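You operate a simulated robot arm through the tools that you are given. There is no shell and no other tool. Be economical: measure what you need, move in short steps, check, and stop when the job is done.

You run a simulated robot arm. Do the job below in one go: nothing can be reset, and whatever is moved stays where it is left.

TASK
Open the yellow jar in the clamp, free it and tray it.
Fine: cap into the yellow holder, jar on the orange tray; the red jar stays capped.
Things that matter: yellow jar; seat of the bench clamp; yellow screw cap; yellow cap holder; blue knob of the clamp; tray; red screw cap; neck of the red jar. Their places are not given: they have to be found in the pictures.

It is judged by the outcome, as a careful person would: the job done as asked, and still so three seconds after it is handed in. It fails if anything else is knocked over, pushed out of place, dropped, spilled or broken. A push-on lid holds only when it is set on centred and level and pressed home; a screw cap is set on level and turned clockwise until tight.

THE ROBOT
A 7-joint arm with a two-finger parallel gripper, fixed in place. Base frame: the origin is at the foot of the arm, x ahead of it, y to its left, z up; the work surface is at about z = 0. Readings come in mm, degrees, newtons and seconds.
With the tool pointing down near the work surface it reaches from about 240 to 620 mm from the base axis. Its first joint turns from -66.0 to 66.0 degrees. Payload 2.6 kg.
The tool frame sits at the grasp point between the pads (the TCP): z along the fingers, y along the line on which they close. The tips reach 30 mm beyond it. The gripper opens to 94 mm. The fingers are 28 mm wide and 10 mm thick; the gripper's body (50 by 96 mm) begins 55 mm behind the TCP.
Orientation is that of the tool frame in the base frame, as a unit quaternion [x, y, z, w]. With the fingers straight down and closing along the base's y, the tool's x points along the base's -x, its y along +y and its z along -z.

THE INTERFACE
- The arm moves only by the tool servo_tool. Its argument "plan" is one flat list of numbers, 7 for each row, row after row: the shift along the tool's x, y, z in mm, then the turn, a rotation vector about the tool's x, y, z in degrees, then the opening, from 0 (shut) to 1 (fully open). In form: [dx, dy, dz, wx, wy, wz, hand, dx, dy, dz, wx, wy, wz, hand, ...]. A call has 1 to 20 rows; each row shifts and turns the commanded pose from where the row before left it, along the tool's axes as they then stand. Rows are played at 5 a second. More than 50 mm and 8.6 degrees between two rows, or a gripper value outside its range, and nothing of the call is played. A pose out of reach is approached as far as the arm can. The call stops where the force on the tool passes 40 N (or 10 N more than at its start, if that is more) or the arm is blocked; 0.2 s more then pass. Each finger travels about 72 mm/s and halts on what it meets, pressing with about 25 N; the grip force reading is that of the motor and also rises with nothing between the fingers. The clock runs only during rows and for 0.2 s after the last one: add rows that do not move to give the fingers time. It gives the time, the measured TCP pose, the force on the tool (base axes), the opening and the grip force at its end, in the units of the frame above (readings bear some noise), and new pictures: "pictures" is both (left out), scene, wrist or none.
- Cameras (640 x 400 px; columns grow to the right, rows downward): "scene" is fixed at [46, 452.8, 550.6]; the picture's right is [-0.58, -0.82, 0.00], its down [-0.58, 0.41, -0.71] and it looks along [0.58, -0.41, -0.71] (base axes); focal length 234 px, centre (320, 200). "wrist" rides on the gripper at [76, 14, -102] in the tool frame; the picture's right is [-0.18, 0.98, 0.00], its down [-0.75, -0.14, -0.64] and it looks along [-0.63, -0.12, 0.77] (tool axes); focal length 243 px, centre (320, 200).
- measure_at(camera, pixels): for up to 12 pixels [column, row] of the newest picture of that camera ("zoom" is the newest enlarged one), the place [x, y, z] in the base frame of the surface seen there, good to about 3 mm. It takes no simulated time.
- enlarge(camera, box): a new picture of the part [left, top, right, bottom] of that camera's present view, enlarged. It takes no simulated time.
- job_done(): hands the job in; it is judged then, once.

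Keep the steps short. Do not move on a guess: measure, check each grasp and each placing, and mend mistakes. In all there are 80 turns and 170 pictures (those below and enlarged ones count). Leave the gripper open and the arm clear of the work at the hand-in unless told otherwise, and finish with a single line.

The tools are called by a JSON object that holds its "op" and its "data". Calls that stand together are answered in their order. servo_tool: Moves the arm, as the interface text tells. Its arguments: {"type":"object","properties":{"plan":{"type":"array"},"pictures":{"type":"string","enum":["both","scene","wrist","none"]}},"required":["plan"]} The other tools are called the same way: measure_at (camera, pixels) gives the place of the surface under pixels of a picture; enlarge (camera, box) takes an enlarged picture of a part of a camera's view; job_done () hands the job in.

At the start:

```text
time_s: 0.0
tool_pos: [409.4, 121.2, 351.6]
ee_rot: [0.0, 1.0, 0.0, 0.0]
force: [0.3, 0.0, 0.2]
width: 94.3
finger_force: 0.0
```

scene: 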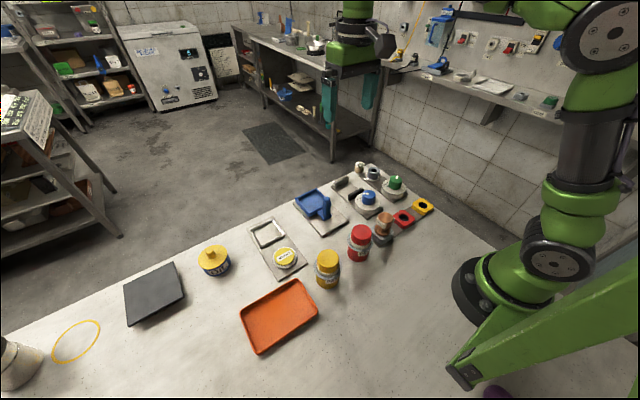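
wrist: 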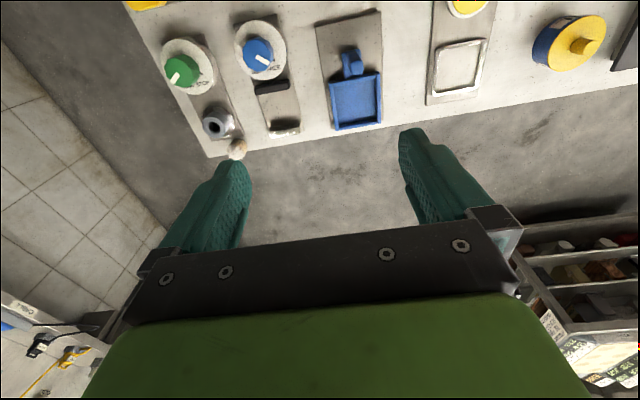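

I see several candidate objects around (250-430, 160-330); I enlarge that region to identify them.

{"op": "enlarge", "data": {"camera": "scene", "box": [290, 150, 450, 250]}}

{"op": "enlarge", "data": {"camera": "scene", "box": [190, 210, 400, 340]}}

```text
4.00 times, centred on (370, 200) of scene
```

zoom: 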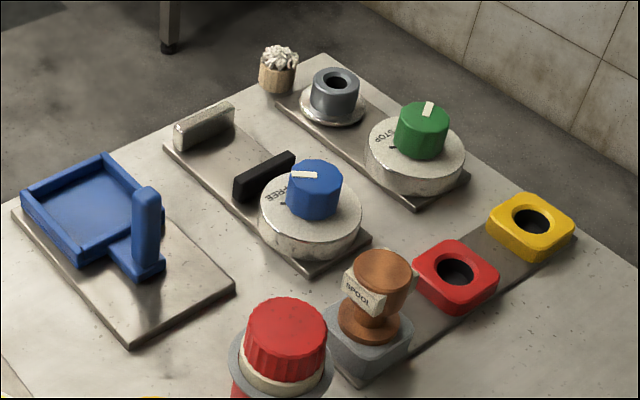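

```text
3.05 times, centred on (295, 275) of scene
```

zoom: 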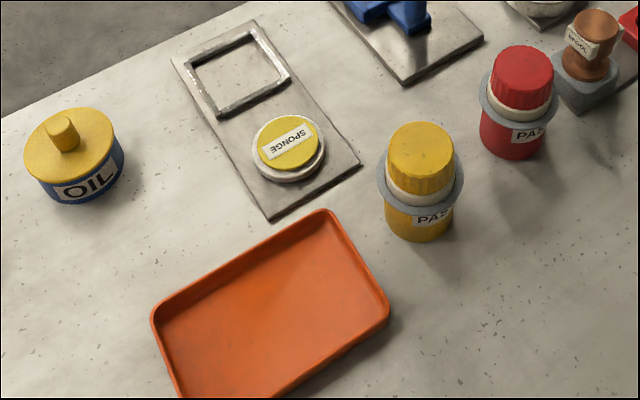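

The jar stands free; the clamp (jaws + blue knob, "FREE") is at (355,195), holders at (402,218) and (423,207). I enlarge the clamp and holders and measure points.

{"op": "enlarge", "data": {"camera": "scene", "box": [325, 165, 405, 215]}}

{"op": "measure_at", "data": {"camera": "zoom", "pixels": [[232, 136], [90, 85], [140, 55], [300, 180], [340, 210], [160, 145], [210, 100], [390, 200], [260, 330], [280, 380], [100, 105], [255, 155]]}}

{"op": "measure_at", "data": {"camera": "scene", "pixels": [[422, 206], [415, 207], [423, 199], [431, 207], [422, 213], [403, 218], [328, 256], [327, 283], [315, 265], [341, 266], [360, 230], [280, 316]]}}

```text
8.00 times, centred on (365, 190) of scene
```

zoom: 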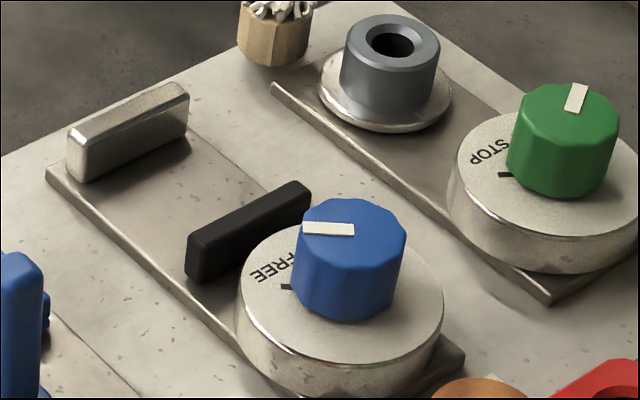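

```text
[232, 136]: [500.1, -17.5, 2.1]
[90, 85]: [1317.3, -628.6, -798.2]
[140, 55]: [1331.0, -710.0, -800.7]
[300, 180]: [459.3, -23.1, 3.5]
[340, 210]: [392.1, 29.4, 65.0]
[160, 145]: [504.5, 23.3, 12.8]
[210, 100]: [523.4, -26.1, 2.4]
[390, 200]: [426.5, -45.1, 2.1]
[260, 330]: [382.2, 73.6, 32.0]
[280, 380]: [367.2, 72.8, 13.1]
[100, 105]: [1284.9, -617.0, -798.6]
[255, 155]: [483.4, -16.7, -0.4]
```

```text
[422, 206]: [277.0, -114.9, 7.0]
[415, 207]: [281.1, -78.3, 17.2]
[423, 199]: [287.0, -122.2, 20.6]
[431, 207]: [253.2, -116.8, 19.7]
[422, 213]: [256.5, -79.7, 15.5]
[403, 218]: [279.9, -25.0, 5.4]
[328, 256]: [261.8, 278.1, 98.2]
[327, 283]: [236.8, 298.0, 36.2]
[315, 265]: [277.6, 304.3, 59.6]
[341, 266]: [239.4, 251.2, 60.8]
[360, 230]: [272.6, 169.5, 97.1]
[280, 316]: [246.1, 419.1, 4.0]
```

Measuring the jaw faces, knob and seat in the 8x zoom.

{"op": "measure_at", "data": {"camera": "zoom", "pixels": [[75, 134], [180, 87], [85, 165], [185, 135], [192, 237], [302, 185], [195, 275], [312, 205], [308, 228], [352, 229], [404, 240], [286, 287]]}}

{"op": "measure_at", "data": {"camera": "scene", "pixels": [[317, 258], [340, 258], [328, 250], [328, 262], [327, 273], [327, 287], [243, 319], [290, 282], [318, 312], [258, 351], [383, 216], [285, 258]]}}

{"op": "enlarge", "data": {"camera": "scene", "box": [295, 235, 375, 285]}}

```text
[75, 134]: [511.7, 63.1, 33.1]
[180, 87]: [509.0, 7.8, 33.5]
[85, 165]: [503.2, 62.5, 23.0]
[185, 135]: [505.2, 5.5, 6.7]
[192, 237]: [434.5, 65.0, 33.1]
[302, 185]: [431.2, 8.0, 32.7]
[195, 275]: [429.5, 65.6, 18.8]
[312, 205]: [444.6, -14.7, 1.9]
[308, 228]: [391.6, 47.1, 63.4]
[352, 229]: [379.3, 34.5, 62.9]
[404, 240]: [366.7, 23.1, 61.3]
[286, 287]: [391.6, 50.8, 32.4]
```

```text
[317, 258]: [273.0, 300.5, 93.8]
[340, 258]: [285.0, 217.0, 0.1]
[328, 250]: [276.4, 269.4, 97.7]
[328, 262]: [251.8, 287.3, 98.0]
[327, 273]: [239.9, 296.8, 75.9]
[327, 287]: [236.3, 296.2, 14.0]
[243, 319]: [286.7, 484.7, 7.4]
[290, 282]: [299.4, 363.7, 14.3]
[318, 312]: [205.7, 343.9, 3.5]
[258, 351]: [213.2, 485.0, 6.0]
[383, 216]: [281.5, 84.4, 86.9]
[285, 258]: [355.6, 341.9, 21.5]
```

```text
8.00 times, centred on (335, 260) of scene
```

zoom: 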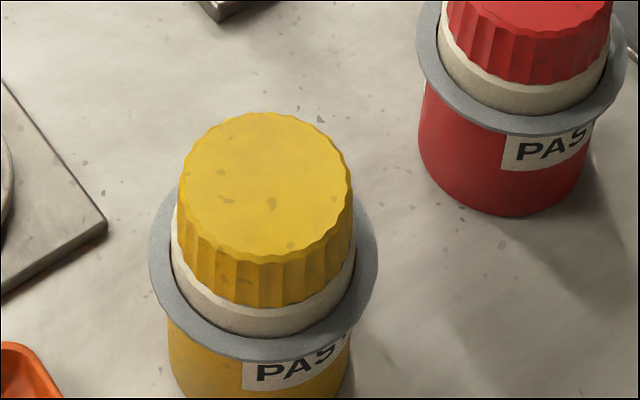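

Now jar details from this zoom, and a wrist-camera close-up of the blue knob labels.

{"op": "measure_at", "data": {"camera": "zoom", "pixels": [[155, 270], [374, 270], [260, 352], [250, 325], [250, 300], [182, 190], [348, 190], [265, 116], [265, 258], [510, 130], [425, 60], [530, 20]]}}

{"op": "enlarge", "data": {"camera": "wrist", "box": [140, 0, 320, 165]}}

{"op": "enlarge", "data": {"camera": "scene", "box": [390, 190, 446, 225]}}

```text
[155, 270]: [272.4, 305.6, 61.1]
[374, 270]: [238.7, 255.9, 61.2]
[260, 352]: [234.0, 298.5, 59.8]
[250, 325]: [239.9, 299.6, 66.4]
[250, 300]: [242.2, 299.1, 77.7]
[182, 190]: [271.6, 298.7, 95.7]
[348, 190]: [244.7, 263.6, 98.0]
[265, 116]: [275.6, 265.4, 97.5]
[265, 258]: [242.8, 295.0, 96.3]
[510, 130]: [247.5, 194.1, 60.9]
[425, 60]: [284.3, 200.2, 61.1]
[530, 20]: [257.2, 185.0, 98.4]
```

```text
2.42 times, centred on (230, 82) of wrist
```

zoom: 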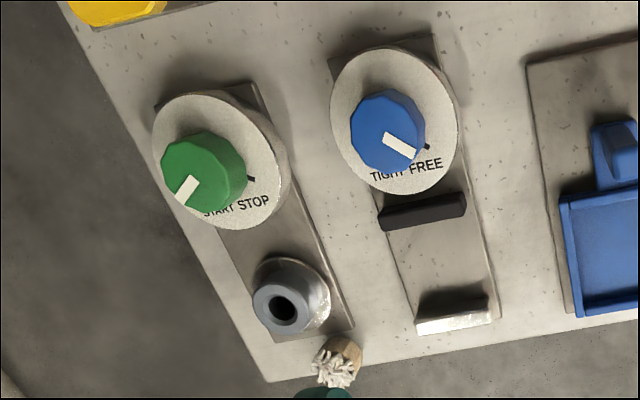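

```text
11.43 times, centred on (418, 208) of scene
```

zoom: 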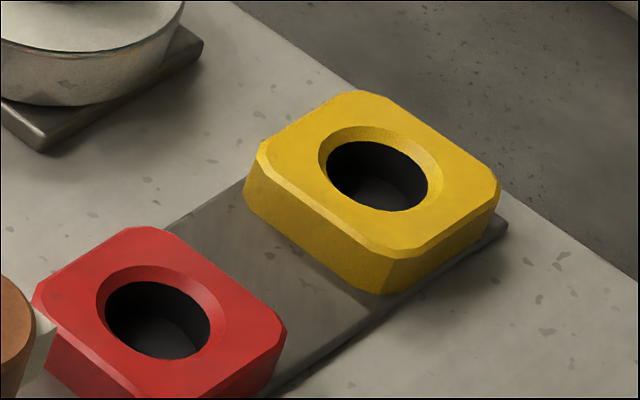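

TIGHT is clockwise (seen from above) from FREE. Measuring the yellow holder and its hole.

{"op": "measure_at", "data": {"camera": "zoom", "pixels": [[319, 165], [442, 180], [375, 125], [390, 212], [375, 185], [328, 175], [428, 190], [262, 142], [498, 185], [350, 95], [390, 255], [170, 340]]}}

{"op": "servo_tool", "data": {"plan": [-30, 0, 0, 0, 0, 0, 1, 0, 0, 0, 0, 0, 0, 1], "pictures": "none"}}

```text
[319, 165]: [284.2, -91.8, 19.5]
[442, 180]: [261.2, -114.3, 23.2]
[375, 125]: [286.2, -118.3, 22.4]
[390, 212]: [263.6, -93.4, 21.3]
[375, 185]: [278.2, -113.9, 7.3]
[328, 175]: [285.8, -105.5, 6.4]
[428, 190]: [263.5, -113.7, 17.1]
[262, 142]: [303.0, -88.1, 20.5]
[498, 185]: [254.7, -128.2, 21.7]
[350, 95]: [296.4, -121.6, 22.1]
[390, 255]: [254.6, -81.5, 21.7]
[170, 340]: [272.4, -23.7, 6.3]
```

```text
time_s: 0.6
tool_pos: [438.3, 119.1, 351.9]
ee_rot: [0.001, 1.0, 0.0, 0.0]
force: [0.2, 0.0, 0.4]
width: 93.6
finger_force: 0.1
```

Cap of the yellow jar is centred near (258.5, 281), top z 98, flange z 61 (Ø60). I move above it, gripper open.

{"op": "servo_tool", "data": {"plan": [22.5, 20.2, 18, 0, 0, 0, 1, 22.5, 20.2, 18, 0, 0, 0, 1, 22.5, 20.2, 18, 0, 0, 0, 1, 22.5, 20.2, 18, 0, 0, 0, 1, 22.5, 20.2, 18, 0, 0, 0, 1, 22.5, 20.2, 18, 0, 0, 0, 1, 22.5, 20.2, 18, 0, 0, 0, 1, 22.5, 20.2, 18, 0, 0, 0, 1, 0, 0, 0, 0, 0, 0, 1, 0, 0, 0, 0, 0, 0, 1]}}

```text
time_s: 2.8
tool_pos: [259.5, 283.7, 205.9]
ee_rot: [0.0, 1.0, 0.0, 0.0]
force: [0.7, -0.3, 0.6]
width: 94.2
finger_force: 0.0
```

scene: 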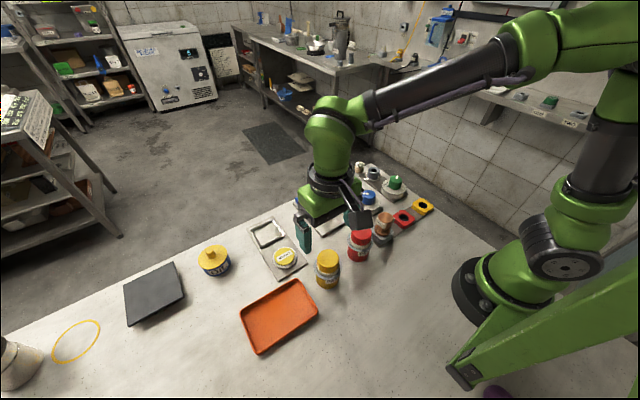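
wrist: 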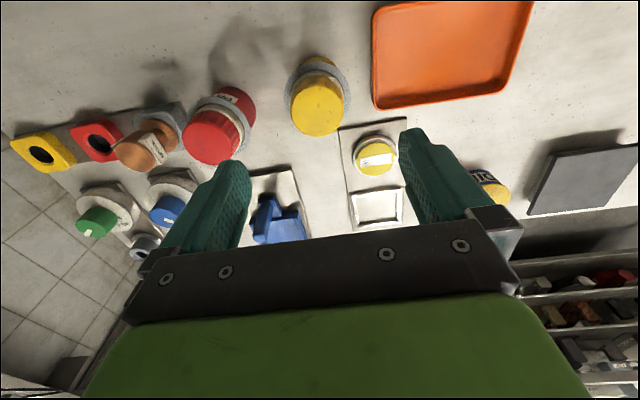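

The gripper is above the jar. I check the cap position from the wrist picture (cap at ~(318,108)).

{"op": "measure_at", "data": {"camera": "wrist", "pixels": [[318, 108], [294, 108], [343, 104], [318, 80], [318, 134], [290, 85], [345, 85], [46, 152], [30, 143], [58, 160]]}}

{"op": "enlarge", "data": {"camera": "wrist", "box": [0, 110, 260, 260]}}

```text
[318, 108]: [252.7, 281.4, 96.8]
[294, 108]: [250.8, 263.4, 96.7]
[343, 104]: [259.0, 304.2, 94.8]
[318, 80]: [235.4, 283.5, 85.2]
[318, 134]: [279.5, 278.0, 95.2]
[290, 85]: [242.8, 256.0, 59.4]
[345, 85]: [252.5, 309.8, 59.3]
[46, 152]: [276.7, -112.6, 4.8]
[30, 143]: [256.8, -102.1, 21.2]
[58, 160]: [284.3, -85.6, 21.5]
```

```text
2.46 times, centred on (130, 185) of wrist
```

zoom: 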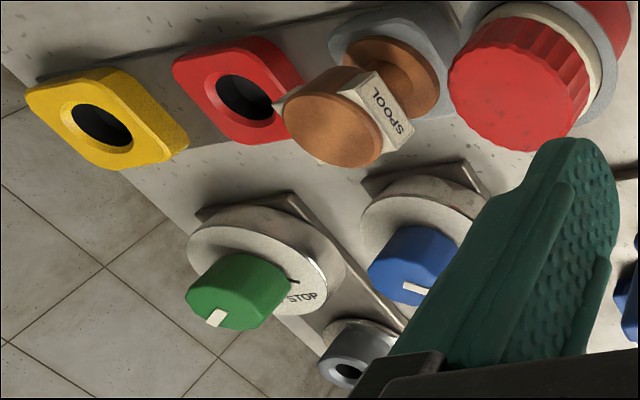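

Centre agrees with tool position within 2 mm. Descend to TCP z ≈ 95 (tips just above flange) and close.

{"op": "servo_tool", "data": {"plan": [0.5, -1, 25, 0, 0, 0, 1, 0, 0, 25, 0, 0, 0, 1, 0, 0, 25, 0, 0, 0, 1, 0, 0, 20, 0, 0, 0, 1, 0, 0, 10, 0, 0, 0, 1, 0, 0, 5, 0, 0, 0, 1, 0, 0, 0, 0, 0, 0, 1]}}

```text
time_s: 4.4
tool_pos: [257.8, 280.7, 97.3]
ee_rot: [0.0, 1.0, 0.0, 0.0]
force: [-0.6, 0.3, -0.8]
width: 93.9
finger_force: 0.0
```

scene: 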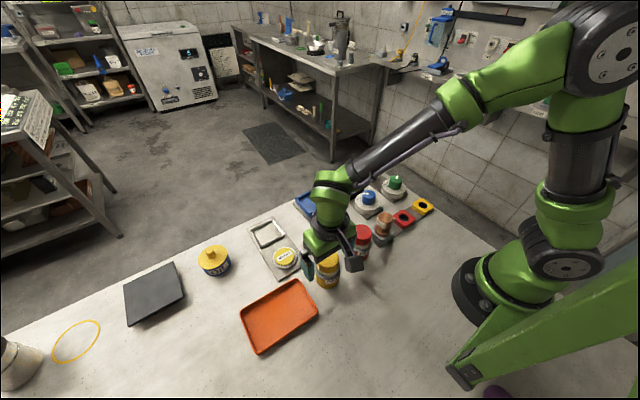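
wrist: 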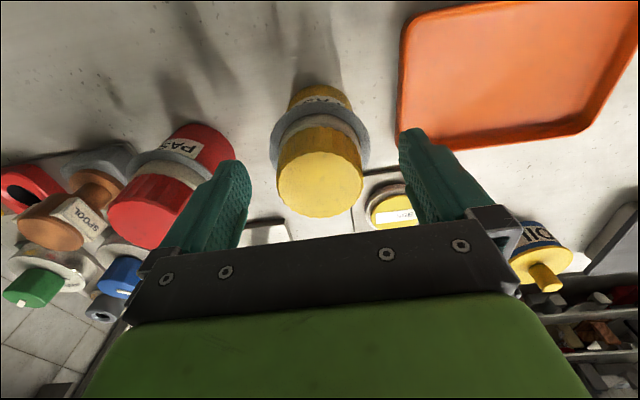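

Cap is between the fingers. Close.

{"op": "servo_tool", "data": {"plan": [0, 0, 0, 0, 0, 0, 0.4, 0, 0, 0, 0, 0, 0, 0, 0, 0, 0, 0, 0, 0, 0, 0, 0, 0, 0, 0, 0, 0, 0, 0, 0, 0, 0, 0, 0], "pictures": "wrist"}}

```text
time_s: 5.6
tool_pos: [258.1, 280.7, 98.7]
ee_rot: [0.0, 1.0, 0.0, 0.0]
force: [-1.1, -2.3, 2.3]
width: 50.1
finger_force: 25.5
```

wrist: 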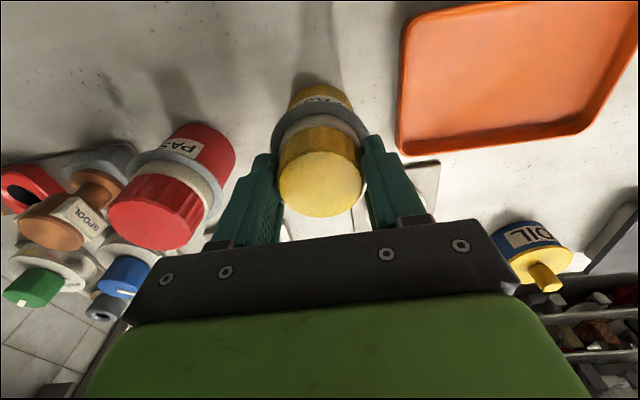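

Held at 50 mm wide (neck ring). Lift gently and check.

{"op": "servo_tool", "data": {"plan": [0, 0, -5, 0, 0, 0, 0, 0, 0, -15, 0, 0, 0, 0, 0, 0, -20, 0, 0, 0, 0, 0, 0, -20, 0, 0, 0, 0, 0, 0, 0, 0, 0, 0, 0]}}

```text
time_s: 6.8
tool_pos: [258.5, 279.5, 157.5]
ee_rot: [0.0, 1.0, 0.0, 0.0]
force: [0.2, -0.2, -2.0]
width: 50.0
finger_force: 24.7
```

scene: 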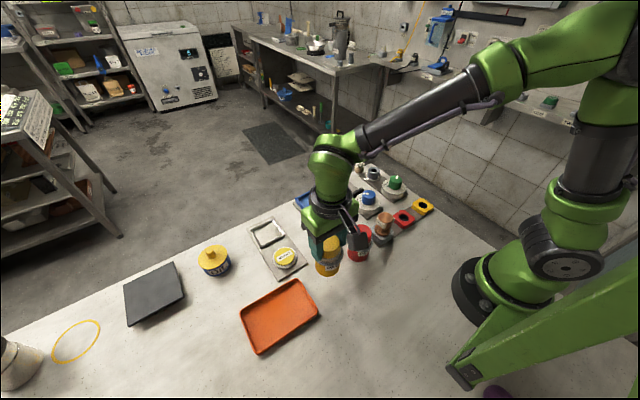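
wrist: 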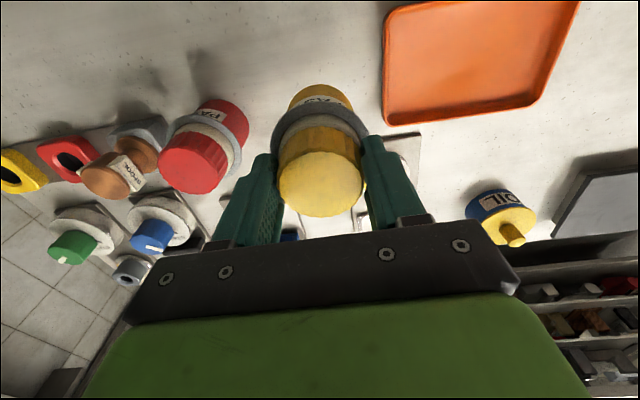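

Secure (2 N weight). Raise to z 230 and move toward (345,110) for a look at the clamp.

{"op": "servo_tool", "data": {"plan": [0, 0, -36, 0, 0, 0, 0, 0, 0, -37, 0, 0, 0, 0, -12, -24, 0, 0, 0, 0, 0, -12, -24, 0, 0, 0, 0, 0, -12, -24, 0, 0, 0, 0, 0, -12, -24, 0, 0, 0, 0, 0, -12, -24, 0, 0, 0, 0, 0, -12, -24, 0, 0, 0, 0, 0, -12, -24, 0, 0, 0, 0, 0, 0, 0, 0, 0, 0, 0, 0]}}

```text
time_s: 9.0
tool_pos: [344.9, 112.5, 229.8]
ee_rot: [0.0, 1.0, 0.0, 0.0]
force: [0.3, 0.1, -1.8]
width: 49.8
finger_force: 25.3
```

scene: 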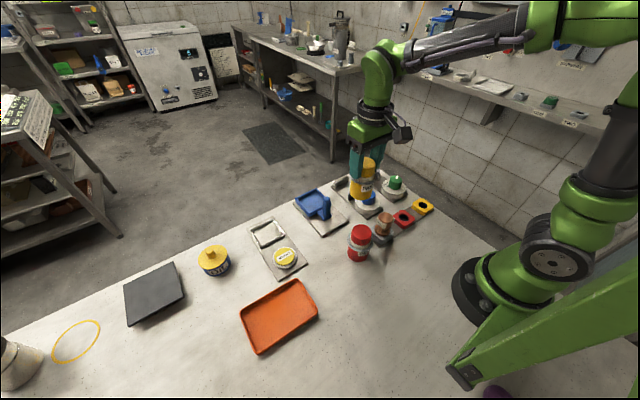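
wrist: 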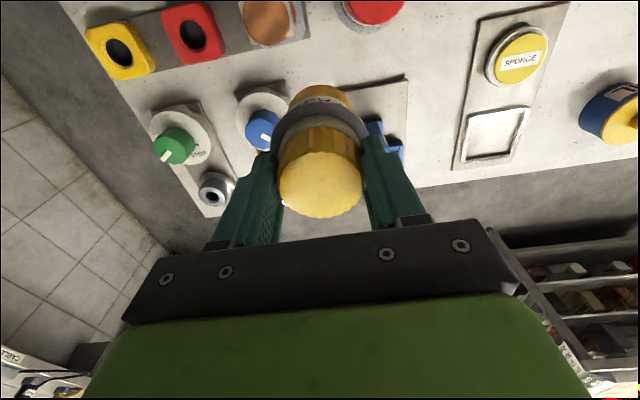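

Jar blocks the view; I shift to (385,-60) to see the clamp from the other side.

{"op": "servo_tool", "data": {"plan": [-10, -43, -5, 0, 0, 0, 0, -10, -43, -5, 0, 0, 0, 0, -10, -43, -5, 0, 0, 0, 0, -10, -43, -5, 0, 0, 0, 0, 0, 0, 0, 0, 0, 0, 0]}}

```text
time_s: 10.2
tool_pos: [383.8, -59.8, 252.6]
ee_rot: [0.001, 1.0, 0.001, 0.0]
force: [-0.5, -0.2, -2.0]
width: 49.6
finger_force: 24.9
```

scene: 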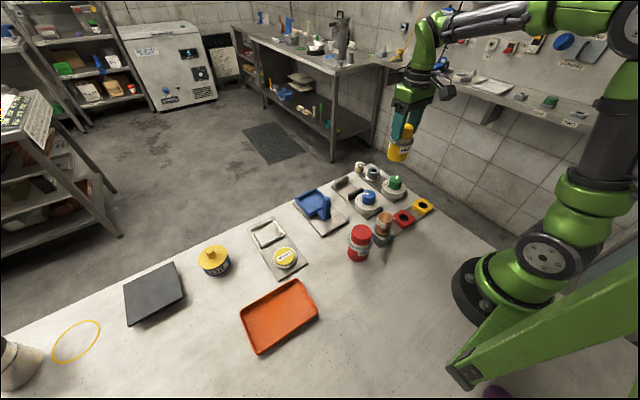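
wrist: 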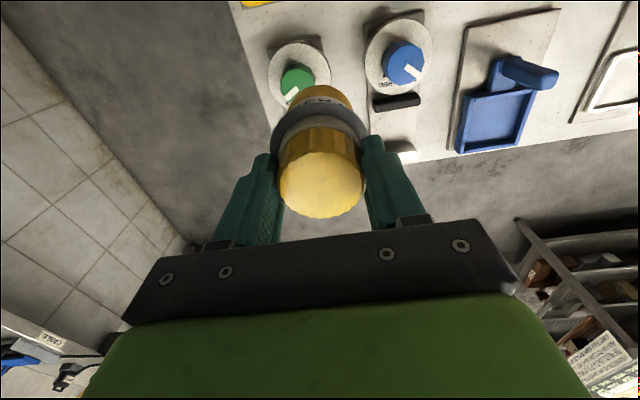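

The clamp is now visible at wrist (400,110) and clear in the scene view. I enlarge and measure both.

{"op": "enlarge", "data": {"camera": "wrist", "box": [350, 10, 446, 170]}}

{"op": "enlarge", "data": {"camera": "scene", "box": [325, 170, 389, 210]}}

{"op": "measure_at", "data": {"camera": "wrist", "pixels": [[374, 103], [420, 98], [374, 110], [420, 106], [397, 116], [397, 130], [390, 150], [405, 142], [412, 146], [404, 160], [364, 60], [433, 60]]}}

```text
2.50 times, centred on (398, 90) of wrist
```

zoom: 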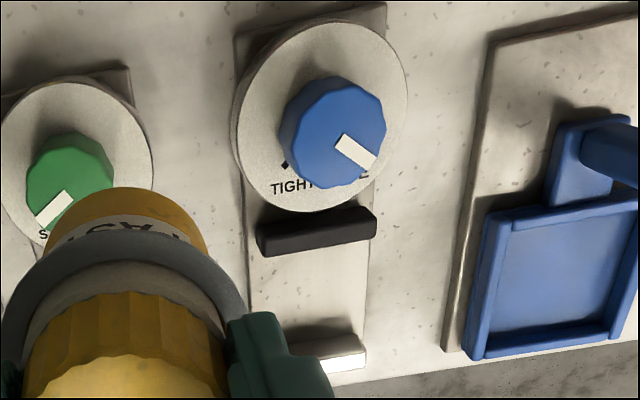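

```text
10.00 times, centred on (357, 190) of scene
```

zoom: 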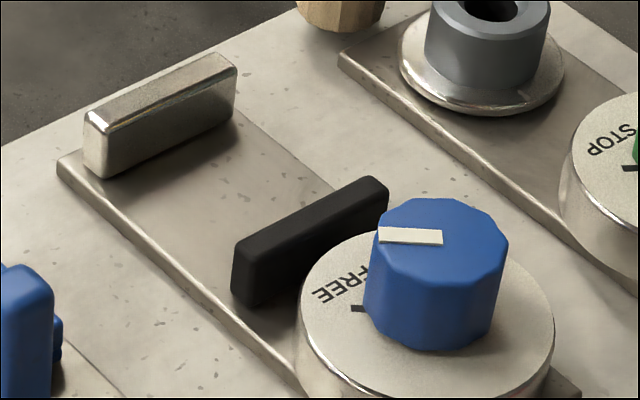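

```text
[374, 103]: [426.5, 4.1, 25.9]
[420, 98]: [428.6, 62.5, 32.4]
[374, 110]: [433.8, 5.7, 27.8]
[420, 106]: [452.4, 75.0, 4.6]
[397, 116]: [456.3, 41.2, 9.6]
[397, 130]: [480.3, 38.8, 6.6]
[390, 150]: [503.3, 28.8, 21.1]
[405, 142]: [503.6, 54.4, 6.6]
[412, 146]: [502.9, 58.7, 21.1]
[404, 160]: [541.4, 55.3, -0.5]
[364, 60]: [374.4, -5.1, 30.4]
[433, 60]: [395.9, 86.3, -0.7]
```

Measure the black jaw's far top edge and fixed jaw's near face more precisely from the scene zoom.

{"op": "measure_at", "data": {"camera": "zoom", "pixels": [[300, 211], [300, 216], [300, 222], [260, 232], [345, 192], [160, 150], [160, 125], [200, 120], [95, 140], [225, 90], [175, 200], [260, 180]]}}

{"op": "measure_at", "data": {"camera": "wrist", "pixels": [[397, 98], [397, 102], [397, 106], [397, 109], [397, 111], [397, 113]]}}

```text
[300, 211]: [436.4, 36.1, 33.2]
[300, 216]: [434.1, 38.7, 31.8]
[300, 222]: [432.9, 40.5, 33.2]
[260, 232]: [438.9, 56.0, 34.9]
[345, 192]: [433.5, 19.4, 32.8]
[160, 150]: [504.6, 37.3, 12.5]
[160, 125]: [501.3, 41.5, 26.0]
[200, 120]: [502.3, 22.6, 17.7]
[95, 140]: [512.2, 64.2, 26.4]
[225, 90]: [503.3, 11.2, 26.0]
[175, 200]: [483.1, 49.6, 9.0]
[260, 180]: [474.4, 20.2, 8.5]
```

```text
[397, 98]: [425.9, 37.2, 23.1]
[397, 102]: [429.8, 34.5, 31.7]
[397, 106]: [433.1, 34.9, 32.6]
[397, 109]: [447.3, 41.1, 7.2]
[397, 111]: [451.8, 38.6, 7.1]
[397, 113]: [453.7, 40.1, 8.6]
```

Gap x 438–503, y 7–64, plate z≈8; seat centre ≈ (470.5, 36). Move above it and descend to TCP z 150.

{"op": "servo_tool", "data": {"plan": [-21.7, 24, 0, 0, 0, 0, 0, -21.7, 24, 0, 0, 0, 0, 0, -21.7, 24, 0, 0, 0, 0, 0, -21.7, 24, 0, 0, 0, 0, 0, 0, 0, 25, 0, 0, 0, 0, 0, 0, 25, 0, 0, 0, 0, 0, 0, 25, 0, 0, 0, 0, 0, 0, 25, 0, 0, 0, 0, 0, 0, 0, 0, 0, 0, 0]}}

```text
time_s: 12.2
tool_pos: [468.8, 36.4, 150.7]
ee_rot: [0.0, 1.0, -0.001, 0.0]
force: [0.0, 1.0, -2.5]
width: 49.6
finger_force: 25.2
```

scene: 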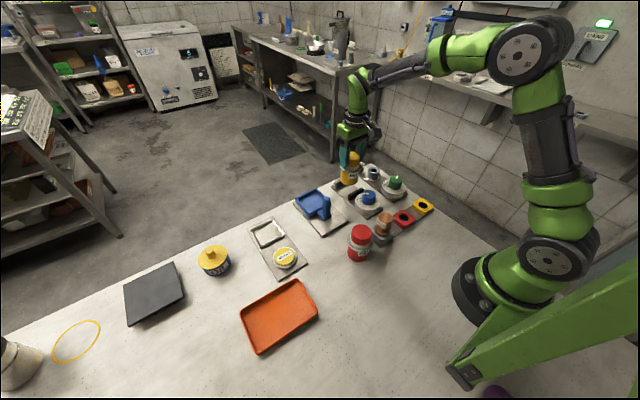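
wrist: 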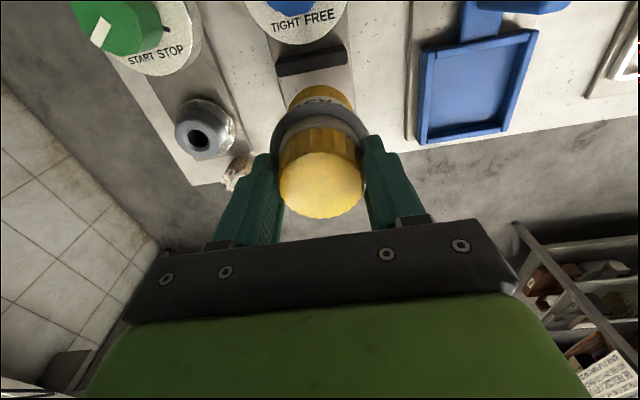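

{"op": "enlarge", "data": {"camera": "wrist", "box": [220, 0, 412, 230]}}

{"op": "enlarge", "data": {"camera": "scene", "box": [320, 140, 400, 220]}}

{"op": "measure_at", "data": {"camera": "wrist", "pixels": [[322, 217], [322, 155], [322, 185], [320, 108], [320, 92], [290, 100], [350, 100]]}}

```text
1.74 times, centred on (316, 115) of wrist
```

zoom: 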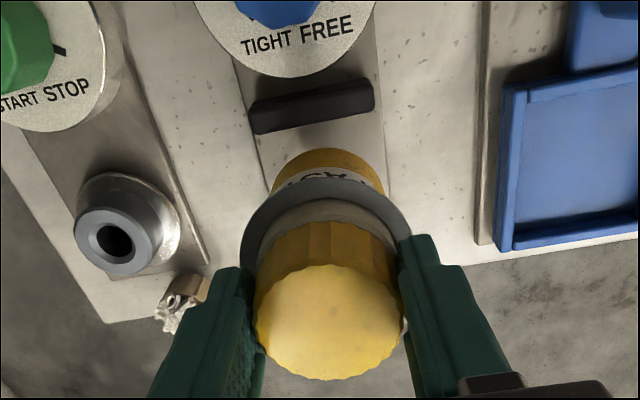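

```text
5.00 times, centred on (360, 180) of scene
```

zoom: 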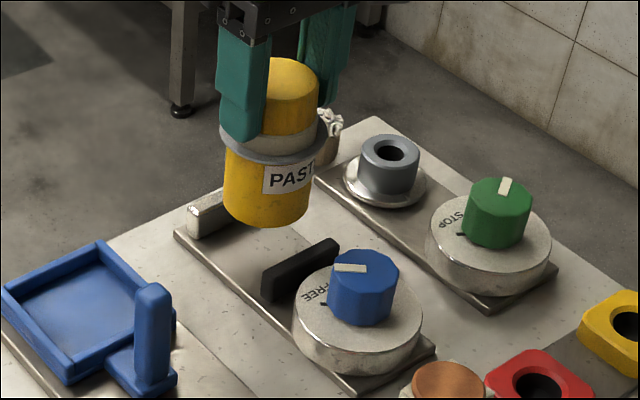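

```text
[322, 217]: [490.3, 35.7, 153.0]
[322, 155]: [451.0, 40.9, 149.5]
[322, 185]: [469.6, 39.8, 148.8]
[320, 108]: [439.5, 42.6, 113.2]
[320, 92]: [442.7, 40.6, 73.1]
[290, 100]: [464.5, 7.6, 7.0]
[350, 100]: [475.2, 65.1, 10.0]
```

Jar axis ≈ (470, 37), centred over the gap. Descend slowly until it seats (~z 106).

{"op": "servo_tool", "data": {"plan": [-0.5, -0.5, 15, 0, 0, 0, 0, 0, 0, 15, 0, 0, 0, 0, 0, 0, 8, 0, 0, 0, 0, 0, 0, 3, 0, 0, 0, 0, 0, 0, 2, 0, 0, 0, 0, 0, 0, 0, 0, 0, 0, 0]}}

```text
time_s: 13.6
tool_pos: [470.3, 37.0, 107.3]
ee_rot: [0.0, 1.0, 0.001, -0.001]
force: [-0.7, -0.5, -1.5]
width: 49.5
finger_force: 25.1
```

scene: 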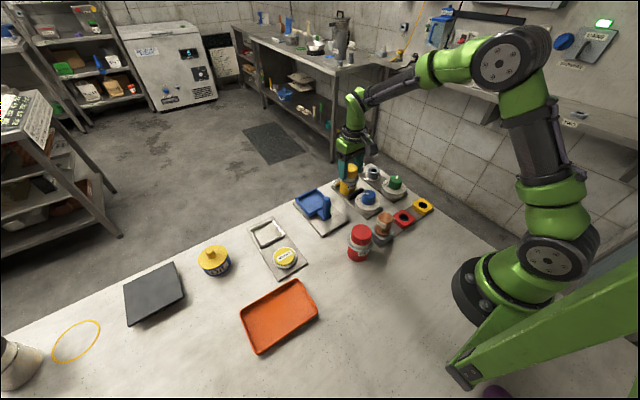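
wrist: 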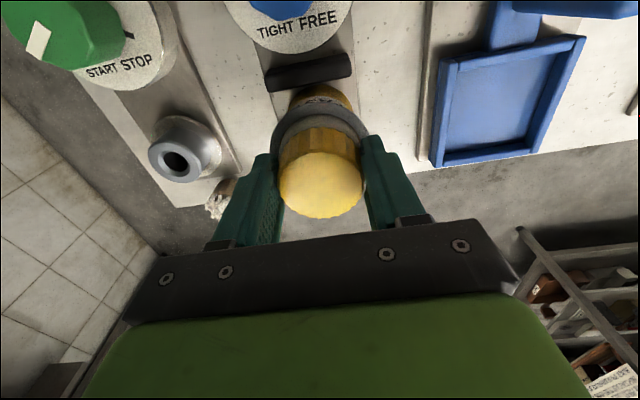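

Not yet in contact; step down 1 mm at a time.

{"op": "servo_tool", "data": {"plan": [0, 0, 1, 0, 0, 0, 0, 0, 0, 1, 0, 0, 0, 0, 0, 0, 0, 0, 0, 0, 0], "pictures": "none"}}

{"op": "servo_tool", "data": {"plan": [0, 0, 1, 0, 0, 0, 0, 0, 0, 0, 0, 0, 0, 0], "pictures": "none"}}

```text
time_s: 14.4
tool_pos: [470.8, 37.2, 106.0]
ee_rot: [0.0, 1.0, -0.001, 0.001]
force: [-1.8, -1.1, 7.4]
width: 49.7
finger_force: 24.9
```

```text
time_s: 15.0
tool_pos: [470.7, 35.4, 106.3]
ee_rot: [0.0, 1.0, 0.0, 0.001]
force: [-2.7, -0.9, 19.4]
width: 49.7
finger_force: 25.0
```

Seated (19 N). Relieve, open, and rise.

{"op": "servo_tool", "data": {"plan": [0, 0, -1.5, 0, 0, 0, 0, 0, 0, 0, 0, 0, 0, 0.65, 0, 0, 0, 0, 0, 0, 0.8, 0, 0, 0, 0, 0, 0, 0.8, 0, 0, -20, 0, 0, 0, 0.8, 0, 0, -30, 0, 0, 0, 0.8, 0, 0, -30, 0, 0, 0, 0.8, 0, 0, -30, 0, 0, 0, 0.8, 40, 0, 0, 0, 0, 0, 0.8, 40, 0, 0, 0, 0, 0, 0.8, 0, 0, 0, 0, 0, 0, 0.8]}}

```text
time_s: 17.4
tool_pos: [391.0, 36.6, 215.5]
ee_rot: [0.0, 1.0, 0.0, 0.0]
force: [1.5, 0.0, 0.0]
width: 75.2
finger_force: 0.1
```

scene: 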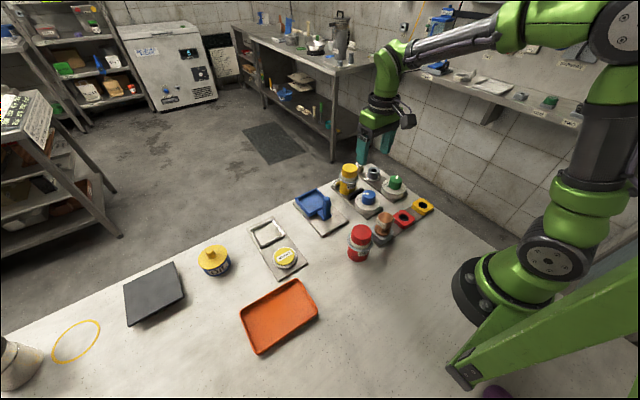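
wrist: 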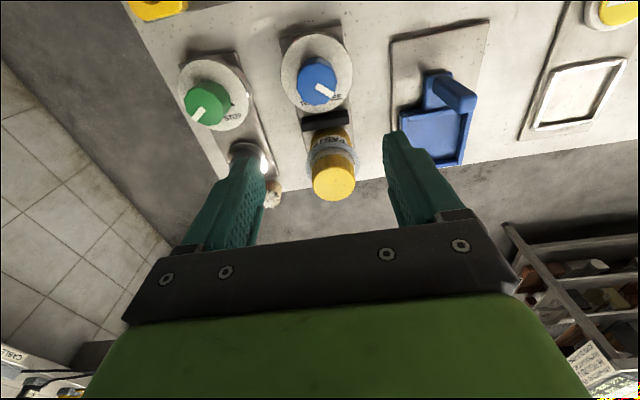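

{"op": "enlarge", "data": {"camera": "wrist", "box": [265, 20, 377, 210]}}

{"op": "measure_at", "data": {"camera": "wrist", "pixels": [[314, 82], [298, 80], [337, 78], [318, 92], [334, 89], [316, 62], [318, 104], [333, 199], [313, 180], [354, 178], [333, 165], [205, 102]]}}

{"op": "enlarge", "data": {"camera": "scene", "box": [330, 150, 410, 220]}}

```text
2.11 times, centred on (321, 115) of wrist
```

zoom: 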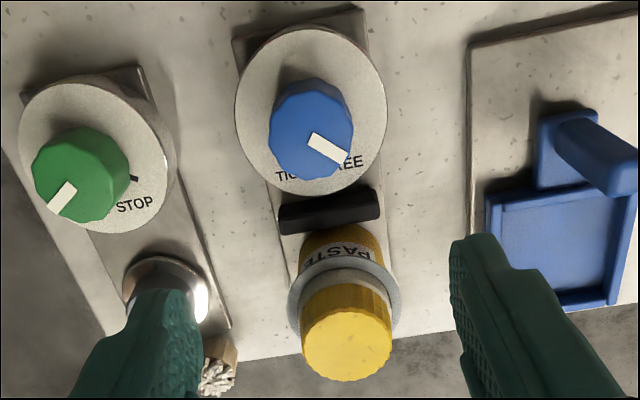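

```text
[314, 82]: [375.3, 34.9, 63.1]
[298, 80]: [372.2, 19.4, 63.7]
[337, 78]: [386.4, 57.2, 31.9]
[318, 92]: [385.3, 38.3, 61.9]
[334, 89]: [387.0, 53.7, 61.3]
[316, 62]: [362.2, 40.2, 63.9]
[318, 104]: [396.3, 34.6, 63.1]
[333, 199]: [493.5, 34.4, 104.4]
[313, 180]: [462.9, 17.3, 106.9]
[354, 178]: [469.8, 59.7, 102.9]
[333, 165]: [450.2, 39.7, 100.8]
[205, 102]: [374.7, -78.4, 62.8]
```

```text
5.71 times, centred on (370, 185) of scene
```

zoom: 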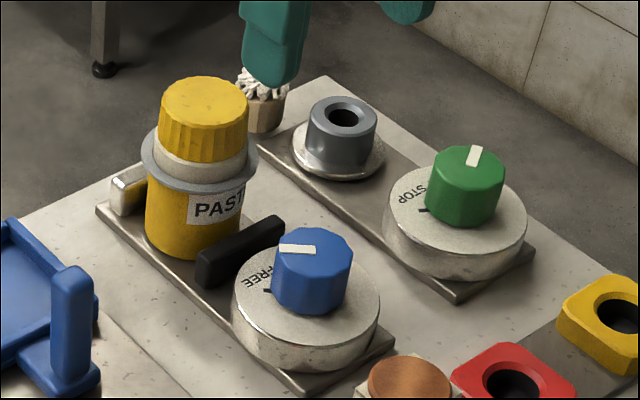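

Jar stands well in the seat. Knob centre (379.3, 36.4), Ø34, z 32–63, pointer at FREE (~50°); TIGHT is ~100° clockwise. I move over the knob, pre-turn −48° and descend partway.

{"op": "servo_tool", "data": {"plan": [11.7, -0.2, 0, 0, 0, 0, 0.7, 0, 0, 20, 0, 0, -8, 0.7, 0, 0, 20, 0, 0, -8, 0.7, 0, 0, 20, 0, 0, -8, 0.7, 0, 0, 20, 0, 0, -8, 0.7, 0, 0, 10, 0, 0, -8, 0.7, 0, 0, 10, 0, 0, -8, 0.7, 0, 0, 0, 0, 0, 0, 0.7]}}

```text
time_s: 19.2
tool_pos: [379.6, 37.0, 114.9]
ee_rot: [-0.408, 0.913, 0.001, 0.0]
force: [0.3, -0.2, 0.4]
width: 65.8
finger_force: 0.0
```

scene: 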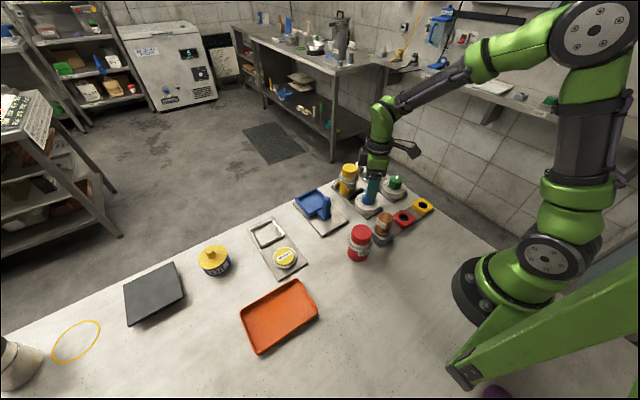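
wrist: 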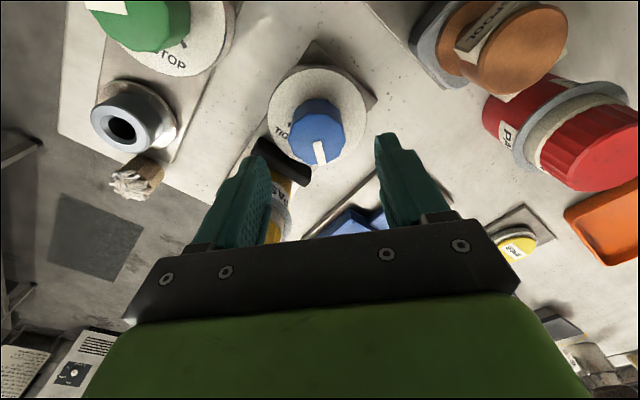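

Aligned over the knob. Descend to z≈70 and close.

{"op": "servo_tool", "data": {"plan": [0, 0, 15, 0, 0, 0, 0.7, 0, 0, 15, 0, 0, 0, 0.7, 0, 0, 10, 0, 0, 0, 0.7, 0, 0, 5, 0, 0, 0, 0.7, 0, 0, 0, 0, 0, 0, 0.7, 0, 0, 0, 0, 0, 0, 0.4, 0, 0, 0, 0, 0, 0, 0, 0, 0, 0, 0, 0, 0, 0, 0, 0, 0, 0, 0, 0, 0]}}

```text
time_s: 21.2
tool_pos: [379.4, 35.9, 70.7]
ee_rot: [-0.407, 0.914, -0.001, 0.001]
force: [19.0, -12.8, -12.8]
width: 39.0
finger_force: 44.6
```

scene: 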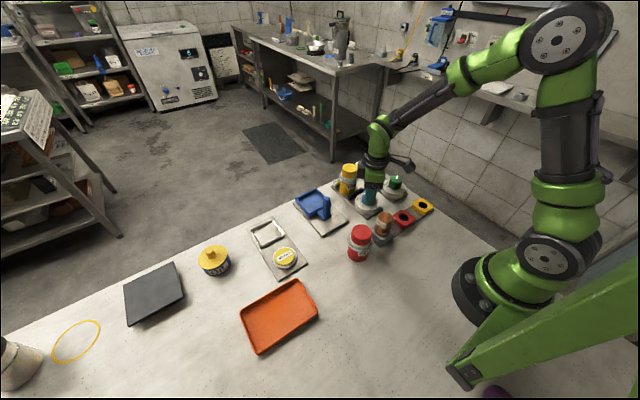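
wrist: 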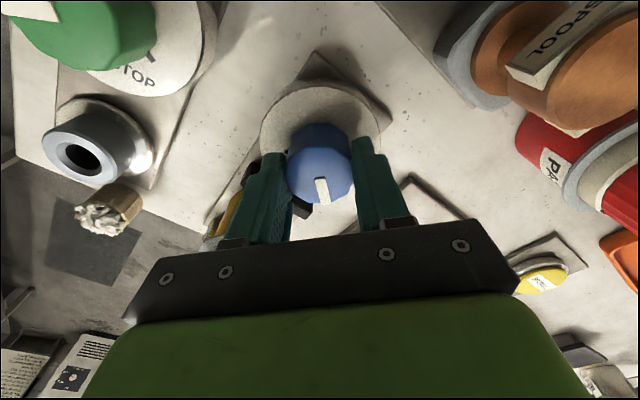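

Gripping with a 23 N sideways force: knob sits a bit to the tool's −y side. Shift −1 mm and re-read.

{"op": "servo_tool", "data": {"plan": [0, -1, 0, 0, 0, 0, 0, 0, 0, 0, 0, 0, 0, 0, 0, 0, 0, 0, 0, 0, 0], "pictures": "none"}}

```text
time_s: 22.0
tool_pos: [379.3, 36.6, 71.4]
ee_rot: [-0.407, 0.913, -0.001, 0.0]
force: [9.8, -12.0, -1.8]
width: 38.9
finger_force: 45.6
```

Improving; shift a little more and begin turning clockwise 24°.

{"op": "servo_tool", "data": {"plan": [0, -0.8, 0, 0, 0, 0, 0, 0, 0, 0, 0, 0, 0, 0, 0, 0, 0, 0, 0, 6, 0, 0, 0, 0, 0, 0, 6, 0, 0, 0, 0, 0, 0, 6, 0, 0, 0, 0, 0, 0, 6, 0, 0, 0, 0, 0, 0, 0, 0]}}

```text
time_s: 23.6
tool_pos: [380.4, 35.2, 70.2]
ee_rot: [-0.207, 0.978, 0.0, 0.0]
force: [8.4, -9.2, 0.1]
width: 39.2
finger_force: 44.9
```

scene: 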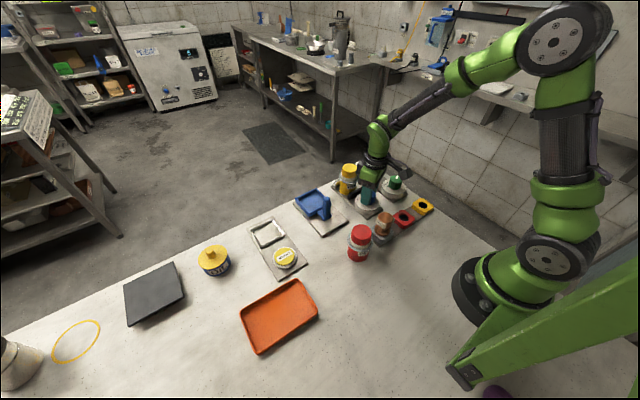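
wrist: 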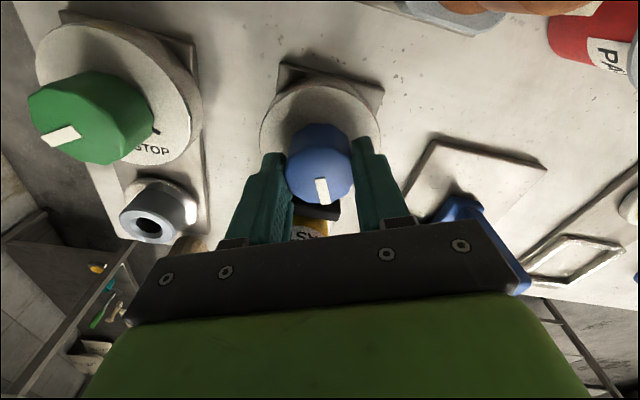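

The pointer turned with the hand. Continue 48° more.

{"op": "servo_tool", "data": {"plan": [-0.3, -0.5, 0, 0, 0, 6, 0, 0, 0, 0, 0, 0, 6, 0, 0, 0, 0, 0, 0, 6, 0, 0, 0, 0, 0, 0, 6, 0, 0, 0, 0, 0, 0, 6, 0, 0, 0, 0, 0, 0, 6, 0, 0, 0, 0, 0, 0, 6, 0, 0, 0, 0, 0, 0, 6, 0, 0, 0, 0, 0, 0, 0, 0]}}

```text
time_s: 25.6
tool_pos: [381.1, 35.2, 70.1]
ee_rot: [0.21, 0.978, 0.0, -0.002]
force: [3.8, -5.0, -3.2]
width: 39.0
finger_force: 44.8
```

scene: 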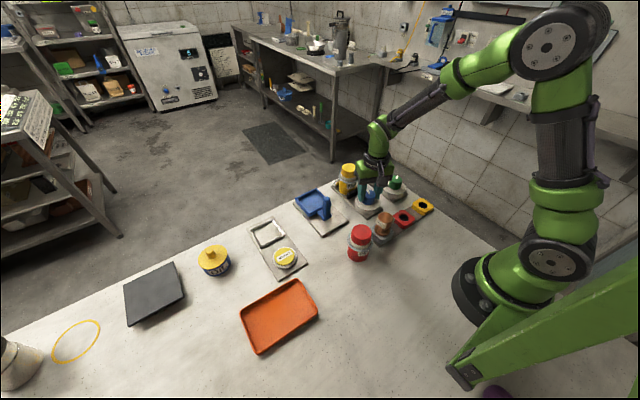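
wrist: 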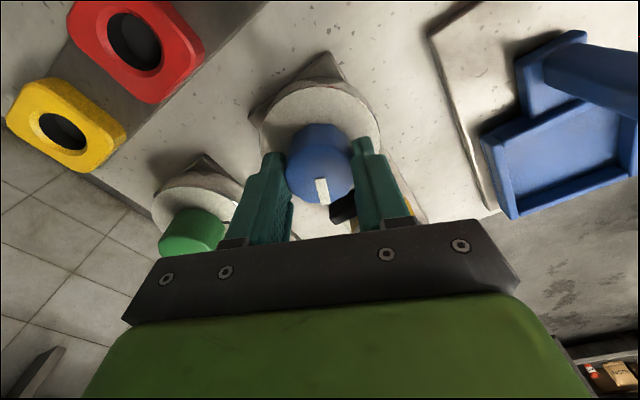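

Pointer now ≈ −22°. Continue another 24°.

{"op": "servo_tool", "data": {"plan": [0, 0, 0, 0, 0, 6, 0, 0, 0, 0, 0, 0, 6, 0, 0, 0, 0, 0, 0, 6, 0, 0, 0, 0, 0, 0, 6, 0, 0, 0, 0, 0, 0, 0, 0]}}

{"op": "enlarge", "data": {"camera": "scene", "box": [330, 150, 410, 220]}}

{"op": "enlarge", "data": {"camera": "wrist", "box": [220, 60, 420, 240]}}

```text
time_s: 26.8
tool_pos: [380.7, 34.5, 70.3]
ee_rot: [0.408, 0.913, 0.0, -0.001]
force: [-6.3, -4.9, -4.2]
width: 39.2
finger_force: 45.2
```

scene: 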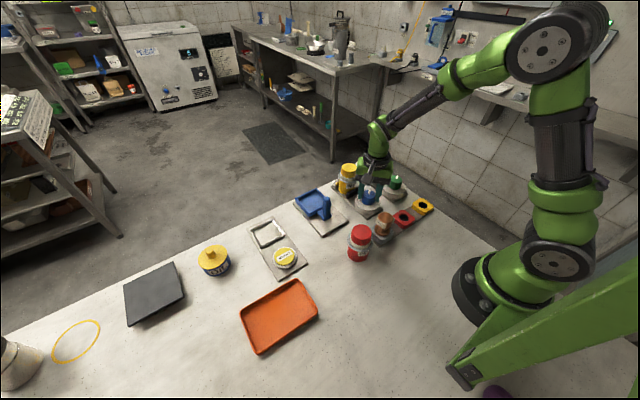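
wrist: 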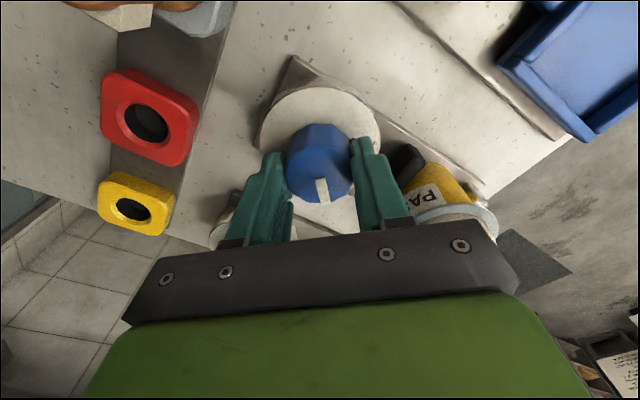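

```text
5.71 times, centred on (370, 185) of scene
```

zoom: 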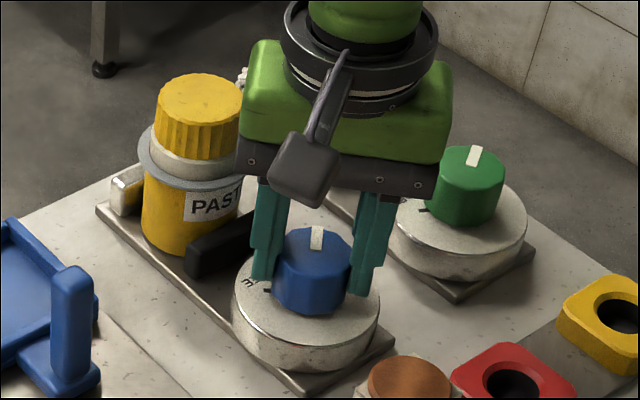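

```text
2.22 times, centred on (320, 150) of wrist
```

zoom: 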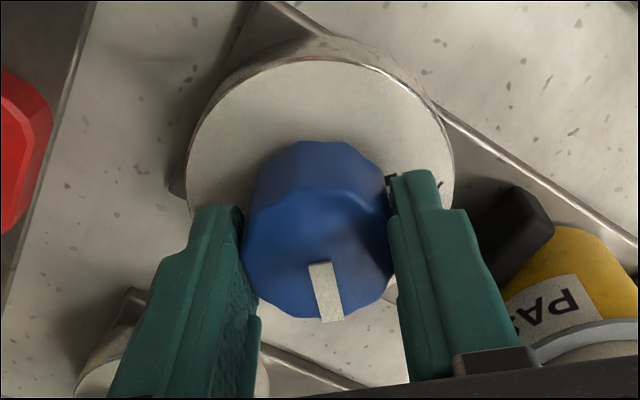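

The black jaw now touches the jar. Turn up to 8° more to make sure it reaches TIGHT.

{"op": "servo_tool", "data": {"plan": [0, 0, 0, 0, 0, 4, 0, 0, 0, 0, 0, 0, 4, 0, 0, 0, 0, 0, 0, 0, 0], "pictures": "wrist"}}

{"op": "enlarge", "data": {"camera": "wrist", "box": [220, 60, 420, 240]}}

```text
time_s: 27.6
tool_pos: [380.2, 34.8, 71.5]
ee_rot: [0.47, 0.882, 0.0, -0.001]
force: [-4.1, -7.3, -11.0]
width: 39.1
finger_force: 45.1
```

wrist: 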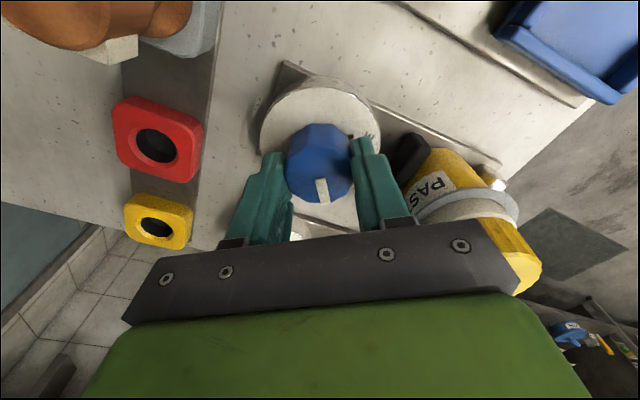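

```text
2.22 times, centred on (320, 150) of wrist
```

zoom: 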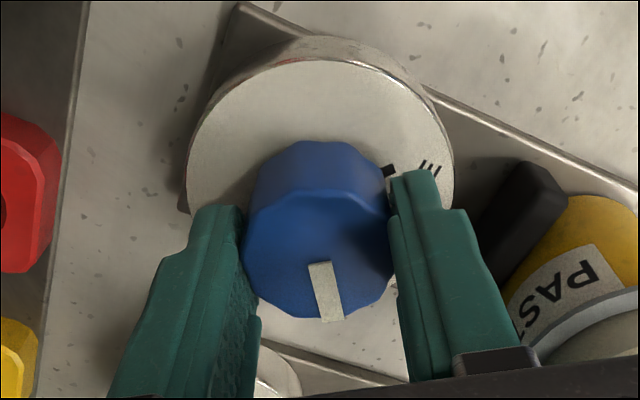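

Pointer is ~104° from start. Release, rise and look at the dial and jaw.

{"op": "servo_tool", "data": {"plan": [0, 0, 0, 0, 0, 0, 0.6, 0, 0, 0, 0, 0, 0, 0.7, 0, 0, -15, 0, 0, 0, 0.7, 0, 0, -30, 0, 0, 0, 0.7, 0, 0, -30, 0, 0, -8, 0.7, 0, 0, -30, 0, 0, -8, 0.7, 0, 0, -30, 0, 0, -8, 0.7, 0, 0, 0, 0, 0, -8, 0.7, 0, 0, 0, 0, 0, -8, 0.7, 0, 0, 0, 0, 0, -8, 0.7, 0, 0, 0, 0, 0, -8, 0.7, 0, 0, 0, 0, 0, 0, 0.7]}}

{"op": "enlarge", "data": {"camera": "wrist", "box": [255, 10, 385, 200]}}

{"op": "enlarge", "data": {"camera": "scene", "box": [330, 150, 410, 220]}}

```text
time_s: 30.2
tool_pos: [380.0, 34.7, 206.4]
ee_rot: [-0.001, 1.0, 0.0, 0.0]
force: [-0.1, -0.2, 0.0]
width: 65.7
finger_force: 0.0
```

scene: 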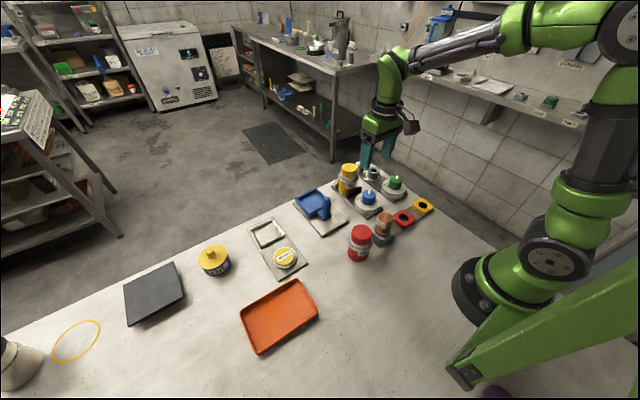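
wrist: 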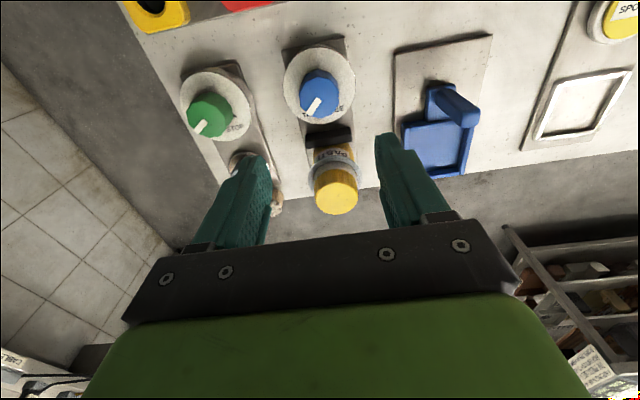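

```text
2.11 times, centred on (320, 105) of wrist
```

zoom: 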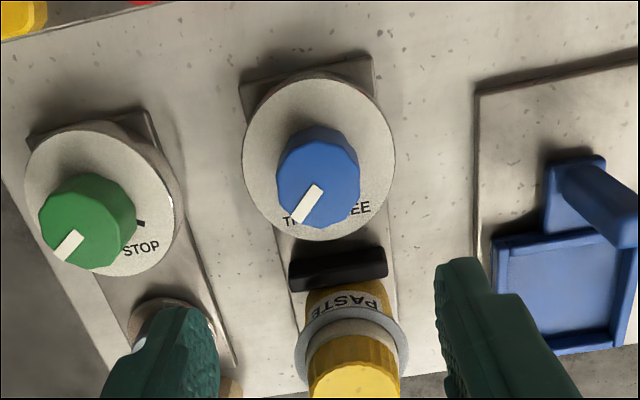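

```text
5.71 times, centred on (370, 185) of scene
```

zoom: 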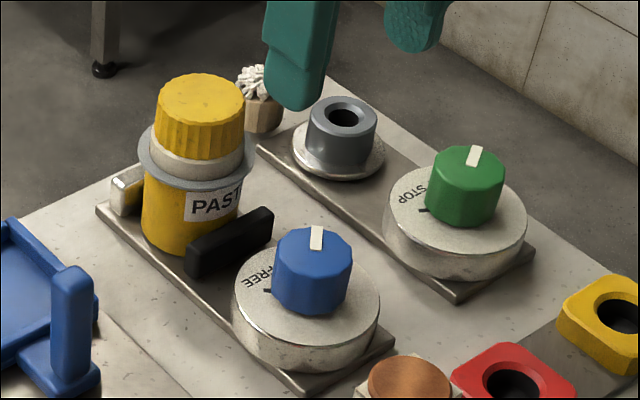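

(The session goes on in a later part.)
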